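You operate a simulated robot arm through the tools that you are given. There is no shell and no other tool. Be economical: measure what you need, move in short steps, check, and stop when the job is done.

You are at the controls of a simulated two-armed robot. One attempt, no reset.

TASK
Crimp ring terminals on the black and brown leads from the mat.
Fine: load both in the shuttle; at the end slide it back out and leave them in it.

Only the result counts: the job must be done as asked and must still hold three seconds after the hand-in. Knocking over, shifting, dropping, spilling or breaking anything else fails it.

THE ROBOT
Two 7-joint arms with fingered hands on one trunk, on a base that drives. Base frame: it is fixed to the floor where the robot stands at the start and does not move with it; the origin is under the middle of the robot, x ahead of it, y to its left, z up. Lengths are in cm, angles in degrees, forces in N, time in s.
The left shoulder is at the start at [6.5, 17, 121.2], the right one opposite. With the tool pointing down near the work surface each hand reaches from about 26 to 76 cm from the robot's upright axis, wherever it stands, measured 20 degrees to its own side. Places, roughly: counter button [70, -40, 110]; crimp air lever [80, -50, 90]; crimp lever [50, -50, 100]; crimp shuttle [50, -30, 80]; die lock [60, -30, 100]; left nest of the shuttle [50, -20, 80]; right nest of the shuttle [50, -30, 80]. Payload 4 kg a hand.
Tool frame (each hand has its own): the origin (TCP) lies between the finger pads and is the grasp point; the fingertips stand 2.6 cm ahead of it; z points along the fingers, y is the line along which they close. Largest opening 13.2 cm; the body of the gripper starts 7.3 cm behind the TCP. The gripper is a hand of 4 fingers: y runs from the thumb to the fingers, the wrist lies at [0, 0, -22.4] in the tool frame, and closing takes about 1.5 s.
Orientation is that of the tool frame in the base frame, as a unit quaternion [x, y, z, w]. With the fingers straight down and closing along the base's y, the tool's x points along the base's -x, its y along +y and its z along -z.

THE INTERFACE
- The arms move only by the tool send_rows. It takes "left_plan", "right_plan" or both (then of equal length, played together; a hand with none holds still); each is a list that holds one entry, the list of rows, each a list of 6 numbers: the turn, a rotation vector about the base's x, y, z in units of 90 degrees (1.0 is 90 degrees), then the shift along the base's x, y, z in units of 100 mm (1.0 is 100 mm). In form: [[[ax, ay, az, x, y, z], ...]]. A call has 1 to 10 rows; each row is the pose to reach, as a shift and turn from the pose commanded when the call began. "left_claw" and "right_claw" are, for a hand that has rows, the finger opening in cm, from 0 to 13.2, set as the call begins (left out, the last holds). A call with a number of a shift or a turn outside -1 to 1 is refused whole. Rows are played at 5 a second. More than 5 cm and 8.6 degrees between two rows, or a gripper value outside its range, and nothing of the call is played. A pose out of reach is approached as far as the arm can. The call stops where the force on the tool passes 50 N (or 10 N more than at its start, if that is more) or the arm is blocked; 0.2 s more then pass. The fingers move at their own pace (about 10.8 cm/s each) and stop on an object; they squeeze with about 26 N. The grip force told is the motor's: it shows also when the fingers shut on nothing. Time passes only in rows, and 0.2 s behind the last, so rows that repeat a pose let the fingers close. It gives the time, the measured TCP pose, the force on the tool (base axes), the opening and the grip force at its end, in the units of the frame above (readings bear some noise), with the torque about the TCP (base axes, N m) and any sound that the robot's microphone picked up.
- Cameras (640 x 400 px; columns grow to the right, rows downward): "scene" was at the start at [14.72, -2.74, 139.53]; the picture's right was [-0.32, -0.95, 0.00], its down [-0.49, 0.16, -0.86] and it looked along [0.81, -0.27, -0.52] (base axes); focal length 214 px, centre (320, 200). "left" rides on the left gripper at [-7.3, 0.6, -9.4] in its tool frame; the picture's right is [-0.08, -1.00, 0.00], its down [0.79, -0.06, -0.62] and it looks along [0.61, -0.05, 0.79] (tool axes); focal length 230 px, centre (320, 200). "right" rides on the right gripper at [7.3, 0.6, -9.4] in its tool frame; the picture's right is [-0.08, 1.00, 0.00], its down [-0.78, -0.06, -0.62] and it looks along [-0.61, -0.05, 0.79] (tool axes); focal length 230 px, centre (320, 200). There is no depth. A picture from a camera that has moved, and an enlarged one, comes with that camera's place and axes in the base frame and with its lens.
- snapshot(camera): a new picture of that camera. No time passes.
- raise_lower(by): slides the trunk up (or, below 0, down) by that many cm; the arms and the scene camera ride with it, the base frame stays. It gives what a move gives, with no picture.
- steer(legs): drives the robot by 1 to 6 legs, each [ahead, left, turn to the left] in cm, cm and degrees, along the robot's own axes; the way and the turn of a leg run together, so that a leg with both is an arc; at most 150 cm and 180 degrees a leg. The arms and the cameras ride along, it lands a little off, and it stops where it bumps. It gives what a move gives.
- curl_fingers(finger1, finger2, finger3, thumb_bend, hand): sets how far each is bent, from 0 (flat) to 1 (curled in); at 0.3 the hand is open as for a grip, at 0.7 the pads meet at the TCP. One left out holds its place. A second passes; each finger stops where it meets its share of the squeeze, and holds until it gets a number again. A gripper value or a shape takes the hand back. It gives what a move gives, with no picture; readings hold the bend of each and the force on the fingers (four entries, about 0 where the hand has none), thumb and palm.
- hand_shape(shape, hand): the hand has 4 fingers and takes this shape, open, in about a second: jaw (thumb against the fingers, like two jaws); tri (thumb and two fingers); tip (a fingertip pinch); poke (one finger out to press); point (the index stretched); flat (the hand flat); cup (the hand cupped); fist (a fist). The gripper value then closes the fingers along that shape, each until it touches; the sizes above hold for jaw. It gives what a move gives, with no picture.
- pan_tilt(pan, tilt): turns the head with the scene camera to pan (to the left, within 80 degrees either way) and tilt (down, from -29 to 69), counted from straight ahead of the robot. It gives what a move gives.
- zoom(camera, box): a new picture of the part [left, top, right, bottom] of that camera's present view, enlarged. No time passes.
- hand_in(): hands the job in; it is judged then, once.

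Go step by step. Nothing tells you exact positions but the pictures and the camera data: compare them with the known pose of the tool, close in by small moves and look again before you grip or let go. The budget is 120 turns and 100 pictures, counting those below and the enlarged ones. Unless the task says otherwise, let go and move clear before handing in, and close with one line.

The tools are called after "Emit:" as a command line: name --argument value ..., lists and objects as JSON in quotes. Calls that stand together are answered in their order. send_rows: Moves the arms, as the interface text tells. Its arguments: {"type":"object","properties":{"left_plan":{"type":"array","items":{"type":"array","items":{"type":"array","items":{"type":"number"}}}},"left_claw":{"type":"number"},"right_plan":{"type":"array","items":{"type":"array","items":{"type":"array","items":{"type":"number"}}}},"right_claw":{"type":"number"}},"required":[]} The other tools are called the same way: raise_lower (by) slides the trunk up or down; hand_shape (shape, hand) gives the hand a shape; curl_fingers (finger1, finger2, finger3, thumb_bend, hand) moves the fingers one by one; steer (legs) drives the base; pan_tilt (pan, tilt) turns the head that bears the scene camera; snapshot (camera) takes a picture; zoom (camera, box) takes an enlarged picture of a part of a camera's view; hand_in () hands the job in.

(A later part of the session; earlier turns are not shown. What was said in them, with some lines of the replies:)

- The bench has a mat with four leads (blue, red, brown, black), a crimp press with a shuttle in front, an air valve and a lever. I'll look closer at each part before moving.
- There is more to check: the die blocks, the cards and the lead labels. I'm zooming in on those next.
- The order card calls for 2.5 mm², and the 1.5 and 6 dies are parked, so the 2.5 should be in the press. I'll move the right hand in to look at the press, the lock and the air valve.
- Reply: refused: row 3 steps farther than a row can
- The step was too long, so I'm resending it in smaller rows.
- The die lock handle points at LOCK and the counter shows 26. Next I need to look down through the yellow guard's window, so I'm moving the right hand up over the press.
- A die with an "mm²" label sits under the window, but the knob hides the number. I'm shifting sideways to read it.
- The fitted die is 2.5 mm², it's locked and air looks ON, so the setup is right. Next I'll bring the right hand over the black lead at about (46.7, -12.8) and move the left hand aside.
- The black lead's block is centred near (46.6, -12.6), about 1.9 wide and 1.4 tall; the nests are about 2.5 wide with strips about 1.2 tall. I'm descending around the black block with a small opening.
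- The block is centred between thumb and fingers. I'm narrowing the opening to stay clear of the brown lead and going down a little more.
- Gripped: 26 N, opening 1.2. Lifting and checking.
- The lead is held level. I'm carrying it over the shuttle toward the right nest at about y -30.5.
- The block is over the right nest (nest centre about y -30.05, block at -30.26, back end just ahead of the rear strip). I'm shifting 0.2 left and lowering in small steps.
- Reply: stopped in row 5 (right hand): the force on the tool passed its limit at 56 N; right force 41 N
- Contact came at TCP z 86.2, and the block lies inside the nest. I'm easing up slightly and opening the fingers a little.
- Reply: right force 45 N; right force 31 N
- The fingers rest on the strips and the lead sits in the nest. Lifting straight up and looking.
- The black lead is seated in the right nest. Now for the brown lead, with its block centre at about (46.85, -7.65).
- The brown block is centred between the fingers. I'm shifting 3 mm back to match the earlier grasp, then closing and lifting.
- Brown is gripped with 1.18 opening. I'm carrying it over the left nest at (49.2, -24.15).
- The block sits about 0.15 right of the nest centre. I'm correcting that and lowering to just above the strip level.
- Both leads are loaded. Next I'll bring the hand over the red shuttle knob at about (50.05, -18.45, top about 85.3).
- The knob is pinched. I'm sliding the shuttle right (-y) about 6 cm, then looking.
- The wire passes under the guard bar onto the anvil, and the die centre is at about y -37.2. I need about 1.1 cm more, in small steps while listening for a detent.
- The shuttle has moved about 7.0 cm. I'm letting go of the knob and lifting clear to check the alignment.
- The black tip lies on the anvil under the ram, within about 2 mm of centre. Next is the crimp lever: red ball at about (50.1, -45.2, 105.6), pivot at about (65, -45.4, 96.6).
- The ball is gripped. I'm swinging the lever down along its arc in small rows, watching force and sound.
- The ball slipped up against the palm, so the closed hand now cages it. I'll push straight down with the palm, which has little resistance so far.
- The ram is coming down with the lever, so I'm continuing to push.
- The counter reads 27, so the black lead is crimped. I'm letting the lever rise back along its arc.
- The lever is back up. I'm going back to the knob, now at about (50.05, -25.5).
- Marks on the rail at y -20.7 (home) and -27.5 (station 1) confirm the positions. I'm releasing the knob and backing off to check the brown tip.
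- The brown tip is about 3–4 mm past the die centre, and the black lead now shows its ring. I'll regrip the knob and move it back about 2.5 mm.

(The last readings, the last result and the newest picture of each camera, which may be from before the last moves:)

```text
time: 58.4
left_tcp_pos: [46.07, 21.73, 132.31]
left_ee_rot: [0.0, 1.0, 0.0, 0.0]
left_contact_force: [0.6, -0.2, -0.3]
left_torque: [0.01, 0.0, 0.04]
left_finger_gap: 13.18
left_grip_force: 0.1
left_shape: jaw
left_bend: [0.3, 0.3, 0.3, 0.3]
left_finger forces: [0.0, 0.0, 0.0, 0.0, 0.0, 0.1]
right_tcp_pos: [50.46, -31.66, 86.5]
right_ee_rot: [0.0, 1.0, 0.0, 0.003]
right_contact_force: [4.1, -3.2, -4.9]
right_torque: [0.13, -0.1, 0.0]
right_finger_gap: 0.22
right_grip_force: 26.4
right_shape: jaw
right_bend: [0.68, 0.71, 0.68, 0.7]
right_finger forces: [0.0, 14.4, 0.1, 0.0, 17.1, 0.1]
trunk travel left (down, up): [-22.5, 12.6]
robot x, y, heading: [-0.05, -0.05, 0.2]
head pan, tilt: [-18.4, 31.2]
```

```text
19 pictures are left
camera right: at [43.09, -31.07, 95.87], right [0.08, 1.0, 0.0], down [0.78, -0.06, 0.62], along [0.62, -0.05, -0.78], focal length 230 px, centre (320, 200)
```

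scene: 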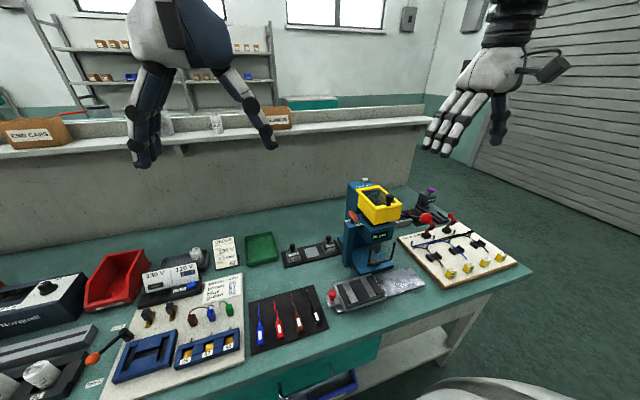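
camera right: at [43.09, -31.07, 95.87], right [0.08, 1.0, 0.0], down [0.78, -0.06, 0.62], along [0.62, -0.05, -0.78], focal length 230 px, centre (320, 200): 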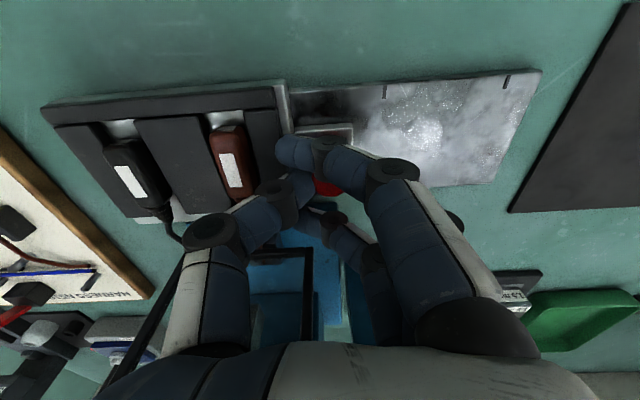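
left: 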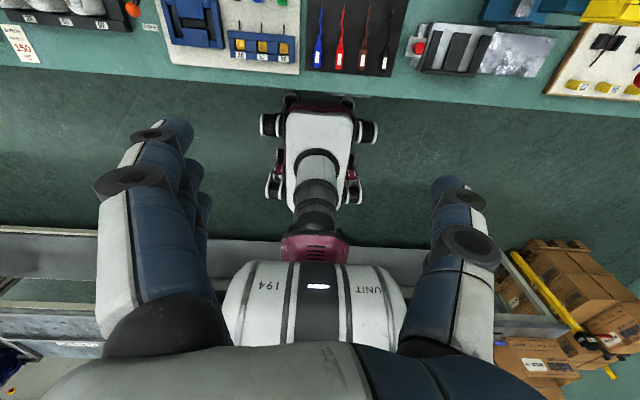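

Emit:
send_rows --right_plan '[[[0, 0, 0, 0, 0.015, 0], [0, 0, 0, 0, 0.03, 0], [0, 0, 0, 0, 0.03, 0], [0, 0, 0, 0, 0.03, 0]]]'

Emit:
send_rows --right_plan '[[[0, 0, 0, 0, 0, 0], [0, 0, 0, 0, 0, 0], [0, 0, 0, 0, 0, 0], [0, 0, 0, 0, 0, 0]]]' --right_claw 3.4

Emit:
send_rows --right_plan '[[[0, 0, 0, 0, 0, 0.2], [0, 0, 0, 0, 0, 0.6], [0, 0, 0, -0.25, 0, 0.95]]]'

Emit:
send_rows --right_plan '[[[0, 0, 0, -0.3, 0, 0.2], [0, 0, 0, -0.6, -0.1, 0.4], [0, 0, 0, -0.85, -0.3, 0.6]]]'

Emit:
zoom --camera "right" --box '[280, 205, 344, 245]'

```text
time: 59.4
left_tcp_pos: [45.89, 21.72, 132.19]
left_ee_rot: [-0.001, 1.0, 0.0, 0.0]
left_contact_force: [0.0, -0.2, -0.3]
left_torque: [0.0, -0.04, -0.03]
left_finger_gap: 13.17
left_grip_force: 0.0
left_shape: jaw
left_bend: [0.3, 0.3, 0.3, 0.3]
left_finger forces: [0.0, 0.0, 0.1, 0.1, 0.0, 0.0]
right_tcp_pos: [50.56, -31.33, 86.45]
right_ee_rot: [0.0, 1.0, 0.0, 0.005]
right_contact_force: [-1.2, -1.2, 1.0]
right_torque: [0.17, 0.05, 0.05]
right_finger_gap: 0.2
right_grip_force: 26.0
right_shape: jaw
right_bend: [0.68, 0.71, 0.68, 0.7]
right_finger forces: [0.1, 14.5, 0.0, 0.0, 15.8, 0.0]
trunk travel left (down, up): [-22.5, 12.6]
robot x, y, heading: [-0.02, 0.06, 0.2]
head pan, tilt: [-18.4, 31.2]
```

```text
time: 60.4
left_tcp_pos: [46.04, 21.74, 132.18]
left_ee_rot: [0.0, 1.0, 0.0, 0.0]
left_contact_force: [0.8, -0.1, -0.4]
left_torque: [0.01, -0.03, -0.05]
left_finger_gap: 13.18
left_grip_force: 0.1
left_shape: jaw
left_bend: [0.3, 0.3, 0.3, 0.3]
left_finger forces: [0.0, 0.0, 0.1, 0.1, 0.1, 0.1]
right_tcp_pos: [50.6, -31.28, 86.56]
right_ee_rot: [-0.001, 1.0, -0.001, 0.003]
right_contact_force: [-0.3, -0.4, -0.1]
right_torque: [0.0, -0.02, -0.01]
right_finger_gap: 3.36
right_grip_force: 0.0
right_shape: jaw
right_bend: [0.73, 0.73, 0.73, 0.7]
right_finger forces: [0.0, 0.0, 0.1, 0.0, 0.0, 0.0]
trunk travel left (down, up): [-22.5, 12.6]
robot x, y, heading: [-0.17, -0.18, -0.1]
head pan, tilt: [-18.4, 31.2]
```

```text
time: 61.2
left_tcp_pos: [45.82, 21.81, 132.4]
left_ee_rot: [0.0, 1.0, 0.0, 0.001]
left_contact_force: [-0.6, 0.0, 0.5]
left_torque: [0.0, -0.04, 0.02]
left_finger_gap: 13.21
left_grip_force: 0.0
left_shape: jaw
left_bend: [0.3, 0.3, 0.3, 0.3]
left_finger forces: [0.0, 0.0, 0.0, 0.0, 0.0, 0.0]
right_tcp_pos: [47.92, -31.31, 96.03]
right_ee_rot: [0.0, 1.0, 0.0, 0.005]
right_contact_force: [0.4, 0.1, 1.0]
right_torque: [0.01, -0.04, 0.0]
right_finger_gap: 3.35
right_grip_force: 0.0
right_shape: jaw
right_bend: [0.73, 0.73, 0.73, 0.7]
right_finger forces: [0.1, 0.0, 0.1, 0.1, 0.0, 0.1]
trunk travel left (down, up): [-22.5, 12.6]
robot x, y, heading: [-0.08, 0.07, -0.0]
head pan, tilt: [-18.4, 31.2]
```

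```text
time: 62.0
left_tcp_pos: [45.78, 21.65, 132.45]
left_ee_rot: [0.0, 1.0, 0.0, 0.002]
left_contact_force: [-0.1, -0.6, 0.3]
left_torque: [-0.01, -0.02, 0.0]
left_finger_gap: 13.19
left_grip_force: 0.1
left_shape: jaw
left_bend: [0.3, 0.3, 0.3, 0.3]
left_finger forces: [0.0, 0.1, 0.0, 0.0, 0.0, 0.0]
right_tcp_pos: [39.62, -34.28, 101.92]
right_ee_rot: [0.0, 1.0, 0.0, 0.003]
right_contact_force: [0.5, 0.1, -0.7]
right_torque: [0.0, 0.03, 0.05]
right_finger_gap: 3.35
right_grip_force: 0.1
right_shape: jaw
right_bend: [0.73, 0.73, 0.73, 0.7]
right_finger forces: [0.0, 0.0, 0.0, 0.1, 0.0, 0.0]
trunk travel left (down, up): [-22.5, 12.6]
robot x, y, heading: [-0.15, 0.25, -0.1]
head pan, tilt: [-18.4, 31.2]
```

```text
10.00 times, centred on (312, 225) of right
camera zoom: at [32.15, -33.69, 111.35], right [0.08, 1.0, 0.0], down [0.78, -0.06, 0.62], along [0.62, -0.05, -0.78], focal length 2301 px, centre (400, -50)
```

zoom: 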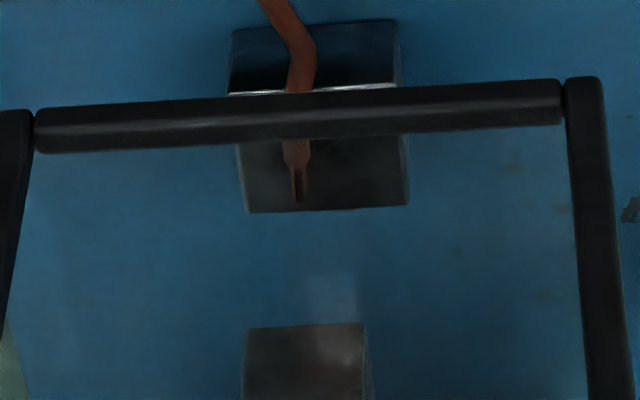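

The tip hasn't moved relative to the die, so the shuttle evidently settles at its own station, and the tip is well on the anvil. I'm going back to the lever the same way.

Emit:
send_rows --right_plan '[[[0, 0, 0, 0, -0.3, 0.3], [0, 0, 0, 0, -0.65, 0.65], [0, 0, 0, 0, -1.0, 0.95], [0, 0, 0, 0.1, -1.0, 1.0]]]' --right_claw 6.5

Emit:
send_rows --right_plan '[[[0, 0, 0, 0.4, -0.05, 0.1], [0, 0, 0, 0.8, -0.1, 0.1], [0, 0, 0, 0.95, -0.1, 0.1]]]'

Emit:
send_rows --right_plan '[[[0, 0, 0, 0, 0, -0.3], [0, 0, 0, 0, 0, -0.55], [0, 0, 0, 0, 0, -0.7]]]'

Emit:
send_rows --right_plan '[[[0, 0, 0, 0, 0, 0], [0, 0, 0, 0, 0, 0], [0, 0, 0, 0, 0, 0], [0, 0, 0, 0, 0, 0], [0, 0, 0, 0, 0, 0], [0, 0, 0, 0, 0, 0]]]' --right_claw 1.0

Emit:
snapshot --camera "right"

```text
time: 63.0
left_tcp_pos: [46.03, 21.88, 132.12]
left_ee_rot: [0.0, 1.0, 0.0, 0.0]
left_contact_force: [-0.1, 0.2, -0.2]
left_torque: [0.01, 0.0, 0.03]
left_finger_gap: 13.19
left_grip_force: 0.1
left_shape: jaw
left_bend: [0.3, 0.3, 0.3, 0.3]
left_finger forces: [0.1, 0.0, 0.0, 0.1, 0.0, 0.0]
right_tcp_pos: [40.49, -44.23, 112.21]
right_ee_rot: [-0.001, 1.0, 0.0, 0.003]
right_contact_force: [0.9, 0.4, 0.1]
right_torque: [0.02, 0.04, -0.03]
right_finger_gap: 6.45
right_grip_force: 0.1
right_shape: jaw
right_bend: [0.73, 0.73, 0.73, 0.7]
right_finger forces: [0.1, 0.0, 0.0, 0.1, 0.1, 0.0]
trunk travel left (down, up): [-22.5, 12.6]
robot x, y, heading: [-0.15, -0.47, -0.0]
head pan, tilt: [-18.4, 31.2]
```

```text
time: 63.8
left_tcp_pos: [46.03, 21.72, 132.25]
left_ee_rot: [-0.001, 1.0, 0.001, 0.0]
left_contact_force: [-0.2, 0.4, 0.4]
left_torque: [0.02, 0.0, 0.01]
left_finger_gap: 13.19
left_grip_force: 0.0
left_shape: jaw
left_bend: [0.3, 0.3, 0.3, 0.3]
left_finger forces: [0.0, 0.0, 0.0, 0.0, 0.1, 0.0]
right_tcp_pos: [50.12, -45.19, 113.01]
right_ee_rot: [0.0, 1.0, 0.0, 0.002]
right_contact_force: [0.1, -0.8, -0.5]
right_torque: [0.01, -0.02, 0.0]
right_finger_gap: 6.44
right_grip_force: 0.1
right_shape: jaw
right_bend: [0.73, 0.73, 0.73, 0.7]
right_finger forces: [0.0, 0.0, 0.1, 0.1, 0.0, 0.0]
trunk travel left (down, up): [-22.5, 12.6]
robot x, y, heading: [-0.2, 0.17, -0.2]
head pan, tilt: [-18.4, 31.2]
```

```text
time: 64.6
left_tcp_pos: [45.92, 21.78, 132.19]
left_ee_rot: [0.0, 1.0, -0.001, 0.0]
left_contact_force: [0.2, 0.0, -0.3]
left_torque: [0.03, 0.02, -0.03]
left_finger_gap: 13.2
left_grip_force: 0.1
left_shape: jaw
left_bend: [0.3, 0.3, 0.3, 0.3]
left_finger forces: [0.0, 0.0, 0.0, 0.0, 0.0, 0.1]
right_tcp_pos: [49.96, -45.14, 105.94]
right_ee_rot: [0.0, 1.0, 0.001, 0.004]
right_contact_force: [0.0, 0.0, -1.1]
right_torque: [0.01, 0.0, -0.01]
right_finger_gap: 6.44
right_grip_force: 0.1
right_shape: jaw
right_bend: [0.73, 0.73, 0.73, 0.7]
right_finger forces: [0.1, 0.0, 0.0, 0.0, 0.0, 0.0]
trunk travel left (down, up): [-22.5, 12.6]
robot x, y, heading: [-0.17, -0.06, -0.2]
head pan, tilt: [-18.4, 31.2]
```

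```text
time: 66.0
left_tcp_pos: [45.98, 21.67, 132.28]
left_ee_rot: [0.0, 1.0, 0.0, 0.001]
left_contact_force: [0.1, 0.5, -0.6]
left_torque: [0.03, -0.02, -0.01]
left_finger_gap: 13.18
left_grip_force: 0.0
left_shape: jaw
left_bend: [0.3, 0.3, 0.3, 0.3]
left_finger forces: [0.1, 0.0, 0.0, 0.0, 0.0, 0.0]
right_tcp_pos: [49.99, -45.41, 105.84]
right_ee_rot: [-0.001, 1.0, 0.0, 0.002]
right_contact_force: [-2.4, -4.8, -5.8]
right_torque: [0.04, 0.04, 0.17]
right_finger_gap: 1.15
right_grip_force: 25.5
right_shape: jaw
right_bend: [0.68, 0.73, 0.71, 0.7]
right_finger forces: [0.1, 7.9, 9.4, 0.1, 22.7, 0.1]
trunk travel left (down, up): [-22.5, 12.6]
robot x, y, heading: [0.32, 0.3, -0.1]
head pan, tilt: [-18.4, 31.2]
```

```text
17 pictures are left
camera right: at [42.59, -44.77, 115.13], right [0.08, 1.0, 0.0], down [0.78, -0.06, 0.62], along [0.62, -0.05, -0.78], focal length 230 px, centre (320, 200)
```

right: 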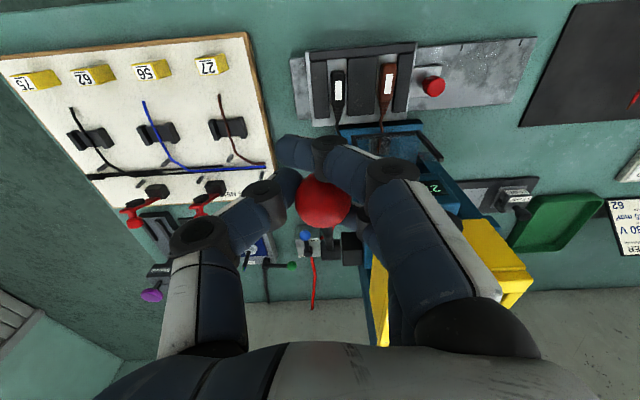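

The ball is gripped again. I'm repeating the arc, taking care because the black lead is now nearer under the hand.

Emit:
send_rows --right_plan '[[[0, 0, 0, -0.07, 0, -0.12], [0, 0, 0, -0.136, 0, -0.27], [0, 0, 0, -0.185, 0, -0.42], [0, 0, 0, -0.226, 0, -0.563], [0, 0, 0, -0.25, 0, -0.7], [0, 0, 0, -0.263, 0, -0.84]]]'

Emit:
send_rows --right_plan '[[[0, 0, 0, 0.02, 0, -0.15], [0, 0, 0, 0.02, 0, -0.3], [0, 0, 0, 0.01, 0, -0.45], [0, 0, 0, 0, 0, -0.58], [0, 0, 0, 0.01, 0, -0.68], [0, 0, 0, 0.02, 0, -0.78], [0, 0, 0, 0.02, 0, -0.78]]]'

Emit:
zoom --camera "scene" --box '[340, 200, 468, 280]'

```text
time: 67.4
left_tcp_pos: [45.95, 21.66, 132.32]
left_ee_rot: [0.0, 1.0, 0.0, 0.0]
left_contact_force: [0.3, -0.1, -0.4]
left_torque: [-0.01, -0.01, -0.01]
left_finger_gap: 13.18
left_grip_force: 0.1
left_shape: jaw
left_bend: [0.3, 0.3, 0.3, 0.3]
left_finger forces: [0.1, 0.1, 0.0, 0.0, 0.0, 0.0]
right_tcp_pos: [47.42, -45.29, 97.2]
right_ee_rot: [0.0, 1.0, 0.0, 0.004]
right_contact_force: [-3.4, -0.1, 2.5]
right_torque: [-0.02, -0.19, 0.03]
right_finger_gap: 0.46
right_grip_force: 26.1
right_shape: jaw
right_bend: [0.68, 0.74, 0.73, 0.74]
right_finger forces: [0.0, 0.1, 0.0, 0.0, 0.1, 2.5]
trunk travel left (down, up): [-22.5, 12.6]
robot x, y, heading: [0.1, 0.13, -0.1]
head pan, tilt: [-18.4, 31.2]
```

```text
time: 69.0
left_tcp_pos: [45.76, 21.91, 132.27]
left_ee_rot: [0.0, 1.0, 0.0, 0.0]
left_contact_force: [0.1, 0.1, -0.4]
left_torque: [0.01, -0.02, 0.01]
left_finger_gap: 13.18
left_grip_force: 0.0
left_shape: jaw
left_bend: [0.3, 0.3, 0.3, 0.3]
left_finger forces: [0.0, 0.0, 0.0, 0.1, 0.1, 0.0]
right_tcp_pos: [47.46, -45.28, 89.97]
right_ee_rot: [0.0, 1.0, -0.001, 0.004]
right_contact_force: [-7.8, -0.2, 11.2]
right_torque: [-0.02, -0.66, 0.01]
right_finger_gap: 0.46
right_grip_force: 25.7
right_shape: jaw
right_bend: [0.68, 0.74, 0.73, 0.74]
right_finger forces: [0.1, 0.0, 0.0, 0.0, 0.0, 10.2]
trunk travel left (down, up): [-22.5, 12.6]
robot x, y, heading: [-0.19, -0.18, -0.1]
head pan, tilt: [-18.4, 31.2]
```

```text
5.00 times, centred on (404, 240) of scene
camera zoom: at [14.52, -2.67, 139.56], right [-0.32, -0.95, 0.0], down [-0.49, 0.16, -0.86], along [0.81, -0.27, -0.52], focal length 1072 px, centre (-100, 0)
```

zoom: 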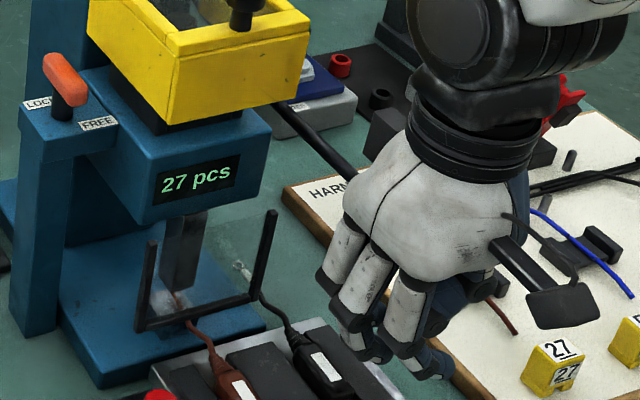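

Resistance is building, which looks like the crimp phase. I'm continuing in small steps.

Emit:
send_rows --right_plan '[[[0, 0, 0, 0, 0, -0.06], [0, 0, 0, 0.005, 0, -0.12], [0, 0, 0, 0.01, 0, -0.18], [0, 0, 0, 0.01, 0, -0.23], [0, 0, 0, 0.01, 0, -0.27], [0, 0, 0, 0.01, 0, -0.27]]]'

Emit:
zoom --camera "scene" --box '[340, 200, 468, 280]'

```text
time: 70.4
left_tcp_pos: [45.85, 21.82, 132.23]
left_ee_rot: [0.0, 1.0, -0.001, 0.0]
left_contact_force: [0.5, -0.4, -1.4]
left_torque: [-0.02, -0.01, 0.01]
left_finger_gap: 13.19
left_grip_force: 0.0
left_shape: jaw
left_bend: [0.3, 0.3, 0.3, 0.3]
left_finger forces: [0.1, 0.0, 0.0, 0.1, 0.0, 0.1]
right_tcp_pos: [47.68, -45.35, 87.19]
right_ee_rot: [-0.001, 1.0, 0.0, 0.004]
right_contact_force: [-1.3, 2.4, 3.9]
right_torque: [-0.19, -0.01, 0.01]
right_finger_gap: 0.45
right_grip_force: 26.3
right_shape: jaw
right_bend: [0.68, 0.74, 0.73, 0.74]
right_finger forces: [0.1, 0.0, 0.0, 0.0, 0.0, 3.8]
trunk travel left (down, up): [-22.5, 12.6]
robot x, y, heading: [-0.11, -0.12, -0.2]
head pan, tilt: [-18.4, 31.2]
```

```text
5.00 times, centred on (404, 240) of scene
camera zoom: at [14.69, -2.69, 139.53], right [-0.32, -0.95, 0.0], down [-0.49, 0.16, -0.86], along [0.81, -0.27, -0.52], focal length 1072 px, centre (-100, 0)
```

zoom: 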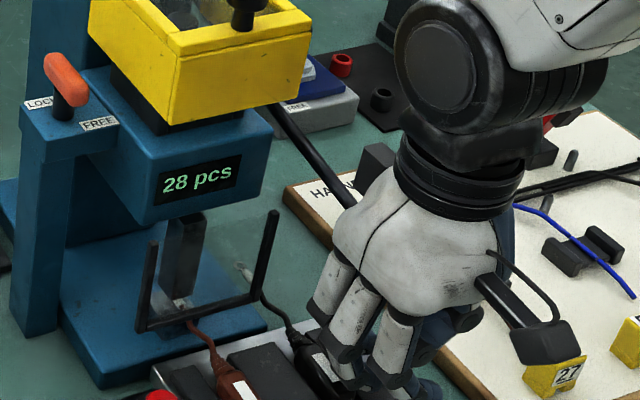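

The counter reads 28, so the brown lead is crimped. I'm letting the lever back up and releasing the ball.

Emit:
send_rows --right_plan '[[[0, 0, 0, -0.01, 0, 0.12], [0, 0, 0, -0.02, 0, 0.25], [0, 0, 0, -0.03, 0, 0.4], [0, 0, 0, -0.03, 0, 0.55], [0, 0, 0, -0.02, 0, 0.7], [0, 0, 0, 0, 0, 0.85], [0, 0, 0, 0.02, 0, 1.0]]]'

Emit:
send_rows --right_plan '[[[0, 0, 0, 0.1, 0, 0.15], [0, 0, 0, 0.18, 0, 0.28], [0, 0, 0, 0.18, 0, 0.28], [0, 0, 0, 0.18, 0, 0.28]]]' --right_claw 8

Emit:
send_rows --right_plan '[[[0, 0, 0, 0, 0, 0.3], [0, 0, 0, 0, 0, 0.7], [0, 0, 0, 0, 0, 1.0]]]'

Emit:
send_rows --right_plan '[[[0, 0, 0, -0.45, 0, 0], [0, 0, 0, -0.65, 0.4, 0], [0, 0, 0, -0.65, 0.8, -0.2], [0, 0, 0, -0.65, 1.0, -0.4]]]' --right_claw 3.6

Emit:
snapshot --camera "right"

```text
time: 72.0
left_tcp_pos: [45.86, 21.75, 132.29]
left_ee_rot: [0.0, 1.0, 0.0, 0.0]
left_contact_force: [0.7, 0.5, 0.7]
left_torque: [0.03, 0.05, -0.01]
left_finger_gap: 13.18
left_grip_force: 0.1
left_shape: jaw
left_bend: [0.3, 0.3, 0.3, 0.3]
left_finger forces: [0.0, 0.0, 0.0, 0.1, 0.0, 0.1]
right_tcp_pos: [47.99, -45.19, 97.18]
right_ee_rot: [-0.001, 1.0, 0.0, 0.004]
right_contact_force: [0.0, 0.0, 0.8]
right_torque: [-0.02, 0.02, 0.0]
right_finger_gap: 0.44
right_grip_force: 25.5
right_shape: jaw
right_bend: [0.68, 0.74, 0.73, 0.74]
right_finger forces: [0.0, 0.1, 0.1, 0.0, 0.0, 0.8]
trunk travel left (down, up): [-22.5, 12.6]
robot x, y, heading: [0.18, -0.08, -0.2]
head pan, tilt: [-18.4, 31.2]
```

```text
time: 73.0
left_tcp_pos: [46.09, 21.77, 132.17]
left_ee_rot: [0.0, 1.0, 0.0, 0.001]
left_contact_force: [-0.5, -0.3, 0.9]
left_torque: [0.0, 0.04, 0.0]
left_finger_gap: 13.17
left_grip_force: 0.0
left_shape: jaw
left_bend: [0.3, 0.3, 0.3, 0.3]
left_finger forces: [0.1, 0.0, 0.0, 0.0, 0.1, 0.1]
right_tcp_pos: [49.71, -45.39, 99.74]
right_ee_rot: [-0.001, 1.0, 0.001, 0.004]
right_contact_force: [0.6, -0.8, -0.3]
right_torque: [0.05, 0.0, 0.0]
right_finger_gap: 7.94
right_grip_force: 0.1
right_shape: jaw
right_bend: [0.71, 0.71, 0.71, 0.71]
right_finger forces: [0.0, 0.0, 0.0, 0.0, 0.0, 0.0]
trunk travel left (down, up): [-22.5, 12.6]
robot x, y, heading: [0.16, -0.01, -0.0]
head pan, tilt: [-18.4, 31.2]
```

```text
time: 73.8
left_tcp_pos: [45.99, 21.65, 132.27]
left_ee_rot: [0.0, 1.0, 0.0, 0.0]
left_contact_force: [-0.7, -0.2, 0.1]
left_torque: [0.01, -0.01, 0.01]
left_finger_gap: 13.19
left_grip_force: 0.1
left_shape: jaw
left_bend: [0.3, 0.3, 0.3, 0.3]
left_finger forces: [0.0, 0.0, 0.0, 0.0, 0.1, 0.0]
right_tcp_pos: [49.37, -45.16, 109.69]
right_ee_rot: [0.0, 1.0, 0.0, 0.004]
right_contact_force: [0.0, 0.3, -0.1]
right_torque: [-0.05, -0.01, -0.05]
right_finger_gap: 7.98
right_grip_force: 0.1
right_shape: jaw
right_bend: [0.71, 0.71, 0.71, 0.7]
right_finger forces: [0.0, 0.0, 0.0, 0.0, 0.0, 0.0]
trunk travel left (down, up): [-22.5, 12.6]
robot x, y, heading: [-0.29, 0.29, -0.2]
head pan, tilt: [-18.4, 31.2]
```

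```text
time: 74.8
left_tcp_pos: [45.92, 21.74, 132.18]
left_ee_rot: [0.0, 1.0, 0.0, 0.0]
left_contact_force: [0.2, 0.1, 0.5]
left_torque: [-0.03, 0.01, 0.03]
left_finger_gap: 13.18
left_grip_force: 0.1
left_shape: jaw
left_bend: [0.3, 0.3, 0.3, 0.3]
left_finger forces: [0.0, 0.0, 0.1, 0.0, 0.1, 0.0]
right_tcp_pos: [43.09, -35.15, 105.71]
right_ee_rot: [0.001, 1.0, 0.0, 0.003]
right_contact_force: [-0.4, 0.2, -0.1]
right_torque: [0.01, -0.02, 0.0]
right_finger_gap: 3.65
right_grip_force: 0.0
right_shape: jaw
right_bend: [0.73, 0.73, 0.73, 0.7]
right_finger forces: [0.1, 0.0, 0.1, 0.0, 0.0, 0.1]
trunk travel left (down, up): [-22.5, 12.6]
robot x, y, heading: [0.01, 0.22, -0.2]
head pan, tilt: [-18.4, 31.2]
```

```text
14 pictures are left
camera right: at [35.7, -34.59, 115.03], right [0.08, 1.0, 0.0], down [0.78, -0.06, 0.62], along [0.62, -0.05, -0.78], focal length 230 px, centre (320, 200)
```

right: 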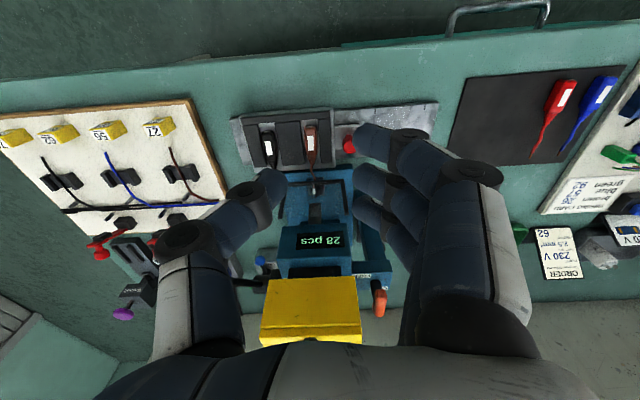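

Lever up, 28 pcs. Now back to the knob at about (50.1, -31.5) to slide the shuttle out.

Emit:
send_rows --right_plan '[[[0, 0, 0, 0, 0.36, -0.2], [0, 0, 0, 0.2, 0.36, -0.55], [0, 0, 0, 0.5, 0.36, -0.9], [0, 0, 0, 0.71, 0.36, -1.0]]]'

Emit:
send_rows --right_plan '[[[0, 0, 0, 0, 0, -0.3], [0, 0, 0, 0, 0, -0.5]]]'

Emit:
snapshot --camera "right"

```text
time: 75.8
left_tcp_pos: [45.93, 21.77, 132.35]
left_ee_rot: [-0.001, 1.0, 0.0, 0.0]
left_contact_force: [0.2, -0.7, -0.7]
left_torque: [-0.01, 0.03, -0.01]
left_finger_gap: 13.17
left_grip_force: 0.0
left_shape: jaw
left_bend: [0.3, 0.3, 0.3, 0.3]
left_finger forces: [0.0, 0.0, 0.1, 0.0, 0.0, 0.0]
right_tcp_pos: [50.38, -31.52, 95.86]
right_ee_rot: [0.0, 1.0, 0.0, 0.003]
right_contact_force: [-0.7, -0.2, -0.5]
right_torque: [-0.02, 0.01, -0.03]
right_finger_gap: 3.64
right_grip_force: 0.0
right_shape: jaw
right_bend: [0.73, 0.73, 0.73, 0.7]
right_finger forces: [0.0, 0.1, 0.0, 0.0, 0.0, 0.0]
trunk travel left (down, up): [-22.5, 12.6]
robot x, y, heading: [0.1, 0.09, -0.1]
head pan, tilt: [-18.4, 31.2]
```

```text
time: 76.4
left_tcp_pos: [46.08, 21.86, 132.22]
left_ee_rot: [0.0, 1.0, 0.0, 0.0]
left_contact_force: [0.7, -0.8, -0.4]
left_torque: [-0.01, -0.01, 0.01]
left_finger_gap: 13.18
left_grip_force: 0.1
left_shape: jaw
left_bend: [0.3, 0.3, 0.3, 0.3]
left_finger forces: [0.0, 0.1, 0.1, 0.1, 0.1, 0.0]
right_tcp_pos: [50.18, -31.51, 90.77]
right_ee_rot: [0.0, 1.0, 0.0, 0.004]
right_contact_force: [-0.1, 0.5, 0.4]
right_torque: [-0.02, 0.02, -0.02]
right_finger_gap: 3.64
right_grip_force: 0.1
right_shape: jaw
right_bend: [0.73, 0.73, 0.73, 0.7]
right_finger forces: [0.1, 0.0, 0.1, 0.1, 0.0, 0.0]
trunk travel left (down, up): [-22.5, 12.6]
robot x, y, heading: [-0.54, 0.06, 0.0]
head pan, tilt: [-18.4, 31.2]
```

```text
13 pictures are left
camera right: at [42.91, -30.93, 100.15], right [0.08, 1.0, 0.0], down [0.78, -0.06, 0.62], along [0.62, -0.05, -0.78], focal length 230 px, centre (320, 200)
```

right: 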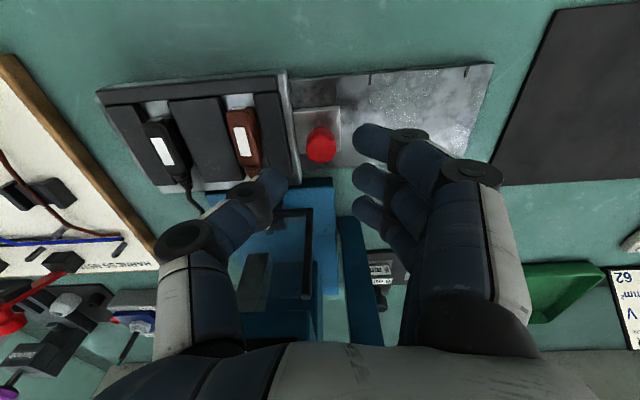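

Emit:
send_rows --right_plan '[[[0, 0, 0, -0.01, 0, -0.2], [0, 0, 0, -0.01, 0, -0.35], [0, 0, 0, -0.01, 0, -0.43]]]'

Emit:
send_rows --right_plan '[[[0, 0, 0, 0, 0, 0], [0, 0, 0, 0, 0, 0], [0, 0, 0, 0, 0, 0], [0, 0, 0, 0, 0, 0], [0, 0, 0, 0, 0, 0], [0, 0, 0, 0, 0, 0]]]' --right_claw 0.5

Emit:
send_rows --right_plan '[[[0, 0, 0, 0, 0.1, 0], [0, 0, 0, 0, 0.2, 0], [0, 0, 0, 0, 0.3, 0], [0, 0, 0, 0, 0.4, 0], [0, 0, 0, 0, 0.5, 0], [0, 0, 0, 0, 0.6, 0], [0, 0, 0, 0, 0.7, 0], [0, 0, 0, 0, 0.8, 0]]]'

Emit:
snapshot --camera "right"

```text
time: 77.2
left_tcp_pos: [45.96, 21.88, 132.22]
left_ee_rot: [0.0, 1.0, 0.0, 0.0]
left_contact_force: [0.2, 0.6, -0.1]
left_torque: [-0.01, 0.01, -0.01]
left_finger_gap: 13.18
left_grip_force: 0.0
left_shape: jaw
left_bend: [0.3, 0.3, 0.3, 0.3]
left_finger forces: [0.0, 0.0, 0.0, 0.0, 0.0, 0.0]
right_tcp_pos: [50.15, -31.66, 86.53]
right_ee_rot: [-0.001, 1.0, 0.001, 0.003]
right_contact_force: [0.8, -0.5, -0.7]
right_torque: [-0.03, -0.02, -0.02]
right_finger_gap: 3.63
right_grip_force: 0.0
right_shape: jaw
right_bend: [0.73, 0.73, 0.73, 0.7]
right_finger forces: [0.0, 0.0, 0.0, 0.1, 0.0, 0.0]
trunk travel left (down, up): [-22.5, 12.6]
robot x, y, heading: [-0.04, -0.08, -0.2]
head pan, tilt: [-18.4, 31.2]
```

```text
time: 78.6
left_tcp_pos: [45.96, 21.66, 132.29]
left_ee_rot: [-0.001, 1.0, -0.001, 0.0]
left_contact_force: [0.0, -0.2, -0.7]
left_torque: [-0.01, 0.06, 0.02]
left_finger_gap: 13.19
left_grip_force: 0.1
left_shape: jaw
left_bend: [0.3, 0.3, 0.3, 0.3]
left_finger forces: [0.0, 0.0, 0.0, 0.1, 0.0, 0.1]
right_tcp_pos: [50.13, -31.64, 86.47]
right_ee_rot: [0.0, 1.0, -0.001, 0.002]
right_contact_force: [-1.7, -3.4, -4.5]
right_torque: [0.07, 0.08, 0.03]
right_finger_gap: 0.23
right_grip_force: 25.9
right_shape: jaw
right_bend: [0.68, 0.71, 0.68, 0.7]
right_finger forces: [0.1, 14.1, 0.0, 0.0, 17.0, 0.0]
trunk travel left (down, up): [-22.5, 12.6]
robot x, y, heading: [-0.47, 0.09, 0.1]
head pan, tilt: [-18.4, 31.2]
```

```text
time: 80.4
left_tcp_pos: [45.97, 21.76, 132.27]
left_ee_rot: [0.0, 1.0, 0.0, 0.0]
left_contact_force: [-0.6, -0.8, -0.3]
left_torque: [-0.01, 0.01, 0.01]
left_finger_gap: 13.21
left_grip_force: 0.0
left_shape: jaw
left_bend: [0.3, 0.3, 0.3, 0.3]
left_finger forces: [0.0, 0.1, 0.0, 0.1, 0.0, 0.1]
right_tcp_pos: [50.04, -23.77, 86.51]
right_ee_rot: [0.0, 1.0, 0.0, 0.003]
right_contact_force: [-3.5, -1.0, -9.9]
right_torque: [0.09, 0.11, 0.0]
right_finger_gap: 0.14
right_grip_force: 26.3
right_shape: jaw
right_bend: [0.68, 0.71, 0.68, 0.7]
right_finger forces: [0.1, 13.4, 0.0, 0.0, 13.9, 0.0]
trunk travel left (down, up): [-22.5, 12.6]
robot x, y, heading: [-0.11, 0.23, 0.3]
head pan, tilt: [-18.4, 31.2]
```

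```text
12 pictures are left
camera right: at [42.68, -23.2, 95.94], right [0.08, 1.0, 0.0], down [0.78, -0.06, 0.62], along [0.62, -0.05, -0.78], focal length 230 px, centre (320, 200)
```

right: 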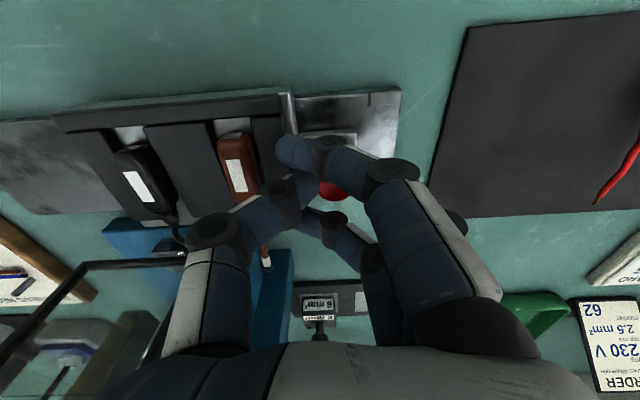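

Sliding out smoothly with the leads in place. Continuing the last ~5.3 cm home.

Emit:
send_rows --right_plan '[[[0, 0, 0, 0, 0.1, 0], [0, 0, 0, 0, 0.2, 0], [0, 0, 0, 0, 0.3, 0], [0, 0, 0, 0, 0.4, 0], [0, 0, 0, 0, 0.48, 0], [0, 0, 0, 0, 0.53, 0], [0, 0, 0, 0, 0.56, 0]]]'

Emit:
send_rows --right_plan '[[[0, 0, 0, 0, 0, 0], [0, 0, 0, 0, 0, 0], [0, 0, 0, 0, 0, 0], [0, 0, 0, 0, 0, 0]]]' --right_claw 3.4

Emit:
send_rows --right_plan '[[[0, 0, 0, 0, 0, 0.2], [0, 0, 0, 0, 0, 0.6], [0, 0, 0, -0.2, 0, 1.0]]]'

Emit:
snapshot --camera "right"

```text
time: 82.0
left_tcp_pos: [45.83, 21.46, 132.49]
left_ee_rot: [0.001, 1.0, 0.001, 0.001]
left_contact_force: [-0.5, -0.7, 1.1]
left_torque: [-0.03, 0.03, -0.01]
left_finger_gap: 13.19
left_grip_force: 0.1
left_shape: jaw
left_bend: [0.3, 0.3, 0.3, 0.3]
left_finger forces: [0.0, 0.0, 0.1, 0.1, 0.0, 0.0]
right_tcp_pos: [50.09, -18.47, 86.62]
right_ee_rot: [0.001, 1.0, -0.001, 0.003]
right_contact_force: [-7.8, -25.1, 3.6]
right_torque: [-0.49, 0.1, -0.08]
right_finger_gap: 0.36
right_grip_force: 25.6
right_shape: jaw
right_bend: [0.68, 0.71, 0.68, 0.7]
right_finger forces: [0.1, 7.2, 0.0, 0.0, 32.4, 0.0]
trunk travel left (down, up): [-22.5, 12.6]
robot x, y, heading: [0.1, 0.28, 0.1]
head pan, tilt: [-18.4, 31.2]
```

```text
time: 83.0
left_tcp_pos: [45.87, 21.82, 132.25]
left_ee_rot: [0.0, 1.0, 0.0, 0.0]
left_contact_force: [-0.8, 0.2, -0.2]
left_torque: [0.03, 0.01, 0.02]
left_finger_gap: 13.2
left_grip_force: 0.1
left_shape: jaw
left_bend: [0.3, 0.3, 0.3, 0.3]
left_finger forces: [0.1, 0.1, 0.0, 0.0, 0.1, 0.1]
right_tcp_pos: [50.17, -17.99, 86.64]
right_ee_rot: [0.0, 1.0, -0.001, 0.004]
right_contact_force: [-0.8, -0.4, 0.4]
right_torque: [0.02, 0.0, 0.03]
right_finger_gap: 3.37
right_grip_force: 0.0
right_shape: jaw
right_bend: [0.73, 0.73, 0.73, 0.7]
right_finger forces: [0.0, 0.0, 0.0, 0.0, 0.1, 0.0]
trunk travel left (down, up): [-22.5, 12.6]
robot x, y, heading: [0.01, 0.01, -0.1]
head pan, tilt: [-18.4, 31.2]
```

```text
time: 83.8
left_tcp_pos: [45.84, 21.71, 132.4]
left_ee_rot: [0.0, 1.0, 0.0, 0.001]
left_contact_force: [0.2, 0.9, -0.1]
left_torque: [-0.01, -0.03, -0.02]
left_finger_gap: 13.19
left_grip_force: 0.2
left_shape: jaw
left_bend: [0.3, 0.3, 0.3, 0.3]
left_finger forces: [0.2, 0.1, 0.0, 0.0, 0.0, 0.0]
right_tcp_pos: [48.15, -18.04, 96.17]
right_ee_rot: [0.0, 1.0, -0.001, 0.005]
right_contact_force: [0.0, 0.2, -0.3]
right_torque: [-0.03, -0.01, 0.0]
right_finger_gap: 3.38
right_grip_force: 0.0
right_shape: jaw
right_bend: [0.73, 0.73, 0.73, 0.7]
right_finger forces: [0.0, 0.0, 0.0, 0.0, 0.1, 0.0]
trunk travel left (down, up): [-22.5, 12.6]
robot x, y, heading: [-0.19, 0.16, 0.2]
head pan, tilt: [-18.4, 31.2]
```

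```text
11 pictures are left
camera right: at [40.71, -17.57, 105.61], right [0.08, 1.0, 0.0], down [0.78, -0.06, 0.62], along [0.62, -0.05, -0.78], focal length 230 px, centre (320, 200)
```

right: 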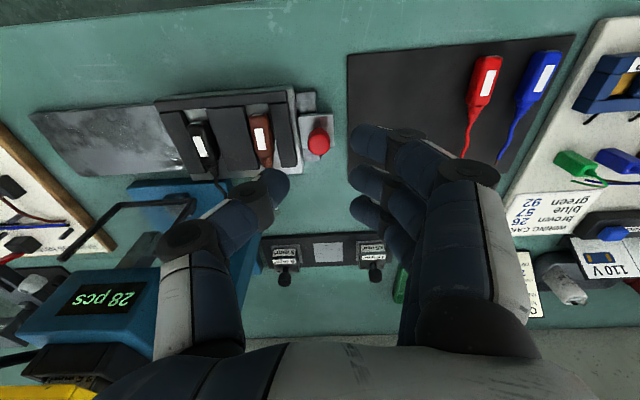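

The shuttle reached its home stop. I'm raising the hand away and taking a last look at both leads.

Emit:
send_rows --right_plan '[[[0, 0, 0, -0.2, 0.2, 0.4], [0, 0, 0, -0.4, 0.4, 0.8], [0, 0, 0, -0.6, 0.6, 1.0]]]'

Emit:
zoom --camera "scene" --box '[300, 230, 428, 310]'

Emit:
zoom --camera "right" --box '[160, 100, 352, 220]'

```text
time: 84.6
left_tcp_pos: [45.77, 21.85, 132.27]
left_ee_rot: [0.0, 1.0, 0.001, 0.001]
left_contact_force: [-0.1, 0.7, -0.8]
left_torque: [-0.01, 0.01, -0.06]
left_finger_gap: 13.18
left_grip_force: 0.1
left_shape: jaw
left_bend: [0.3, 0.3, 0.3, 0.3]
left_finger forces: [0.0, 0.1, 0.1, 0.1, 0.0, 0.0]
right_tcp_pos: [41.95, -11.98, 106.36]
right_ee_rot: [0.0, 1.0, -0.001, 0.003]
right_contact_force: [-0.2, 0.5, -0.3]
right_torque: [-0.02, -0.05, 0.03]
right_finger_gap: 3.42
right_grip_force: 0.0
right_shape: jaw
right_bend: [0.73, 0.73, 0.73, 0.7]
right_finger forces: [0.0, 0.0, 0.1, 0.1, 0.0, 0.1]
trunk travel left (down, up): [-22.5, 12.6]
robot x, y, heading: [-0.46, 0.08, 0.4]
head pan, tilt: [-18.4, 31.2]
```

```text
5.00 times, centred on (364, 270) of scene
camera zoom: at [14.6, -2.66, 139.55], right [-0.32, -0.95, 0.0], down [-0.49, 0.16, -0.86], along [0.81, -0.27, -0.52], focal length 1072 px, centre (100, -150)
```

zoom: 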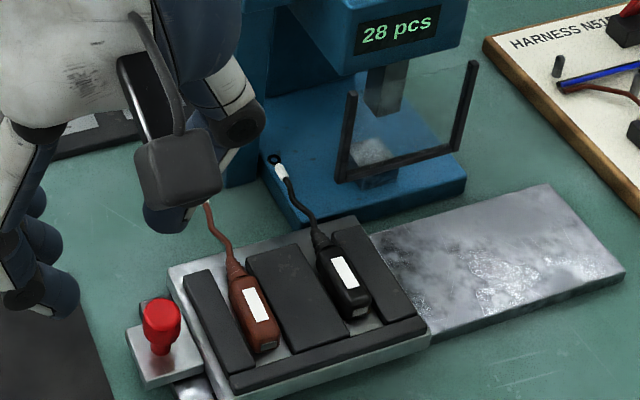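

```text
3.33 times, centred on (256, 160) of right
camera zoom: at [34.56, -11.45, 115.63], right [0.08, 1.0, 0.0], down [0.78, -0.06, 0.62], along [0.62, -0.05, -0.78], focal length 767 px, centre (533, 333)
```

zoom: 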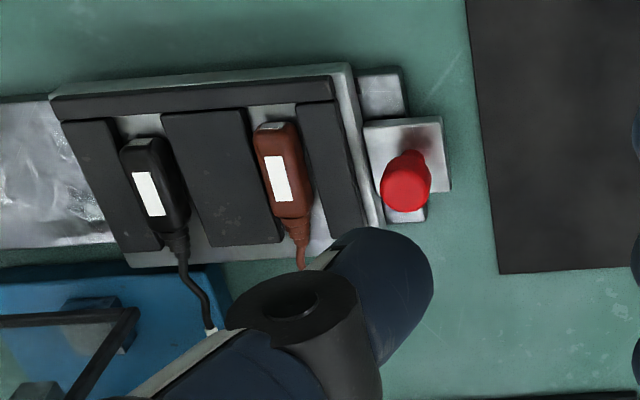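

Emit:
send_rows --right_plan '[[[0, 0, 0, -0.2, 0.2, 0.4], [0, 0, 0, -0.4, 0.2, 0.8], [0, 0, 0, -0.5, 0.2, 1.0]]]'

Emit:
zoom --camera "scene" --box '[320, 235, 400, 285]'

Emit:
zoom --camera "right" --box '[120, 130, 312, 250]'

```text
time: 85.4
left_tcp_pos: [45.91, 21.65, 132.22]
left_ee_rot: [0.0, 1.0, 0.0, 0.0]
left_contact_force: [-0.1, 1.0, 0.2]
left_torque: [0.02, 0.01, 0.01]
left_finger_gap: 13.2
left_grip_force: 0.1
left_shape: jaw
left_bend: [0.3, 0.3, 0.3, 0.3]
left_finger forces: [0.0, 0.0, 0.1, 0.0, 0.0, 0.1]
right_tcp_pos: [37.21, -9.91, 116.34]
right_ee_rot: [0.001, 1.0, -0.001, 0.004]
right_contact_force: [0.2, 0.1, 0.0]
right_torque: [0.01, -0.05, -0.02]
right_finger_gap: 3.41
right_grip_force: 0.1
right_shape: jaw
right_bend: [0.73, 0.73, 0.73, 0.7]
right_finger forces: [0.1, 0.0, 0.0, 0.1, 0.1, 0.0]
trunk travel left (down, up): [-22.5, 12.6]
robot x, y, heading: [-0.04, 0.07, -0.0]
head pan, tilt: [-18.4, 31.2]
```

```text
8.00 times, centred on (360, 260) of scene
camera zoom: at [14.72, -2.79, 139.52], right [-0.32, -0.95, 0.0], down [-0.49, 0.16, -0.86], along [0.81, -0.27, -0.52], focal length 1716 px, centre (0, -280)
```

zoom: 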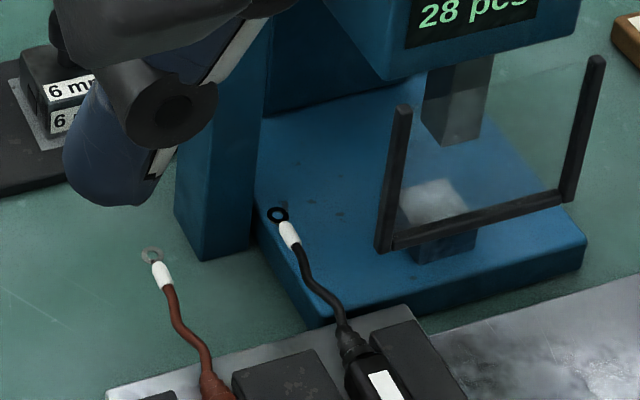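

```text
3.33 times, centred on (216, 190) of right
camera zoom: at [29.79, -9.43, 125.79], right [0.08, 1.0, 0.0], down [0.78, -0.06, 0.62], along [0.62, -0.05, -0.78], focal length 767 px, centre (667, 233)
```

zoom: 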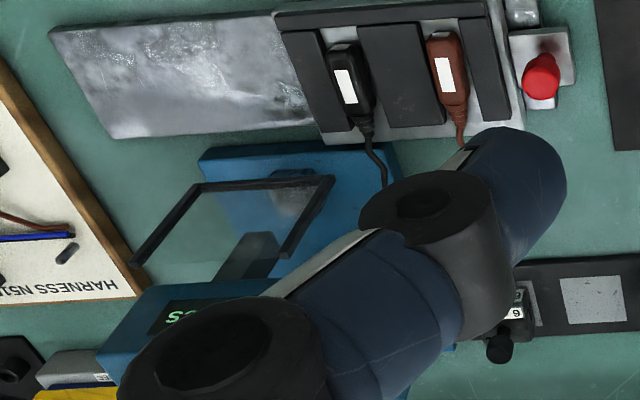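

Both leads carry ring terminals. I'm zooming once more because the black lead's ring looks darker.

Emit:
zoom --camera "scene" --box '[334, 256, 366, 276]'

```text
16.00 times, centred on (350, 266) of scene
camera zoom: at [14.72, -2.79, 139.52], right [-0.32, -0.95, 0.0], down [-0.49, 0.16, -0.86], along [0.81, -0.27, -0.52], focal length 3432 px, centre (-160, -856)
```

zoom: 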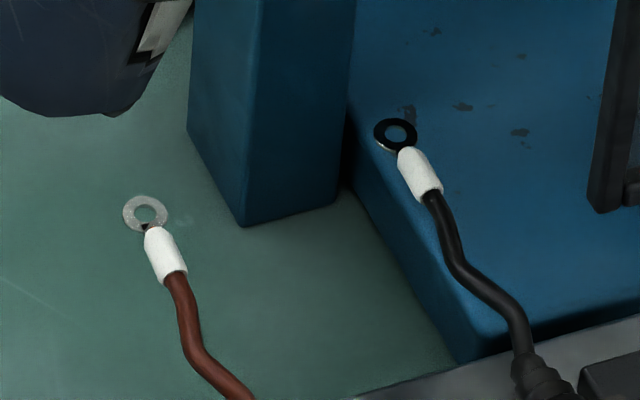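

Both ring terminals look the same; the dark one is only a reflection. The shuttle is home, the lever is up and the hands are clear, so I'm handing in.

Emit:
hand_in

```text
The job is handed in.
```

The black and brown leads each have a crimped ring terminal, made with the 2.5 mm² die. Both are still in the shuttle, which is slid back out to its home stop.
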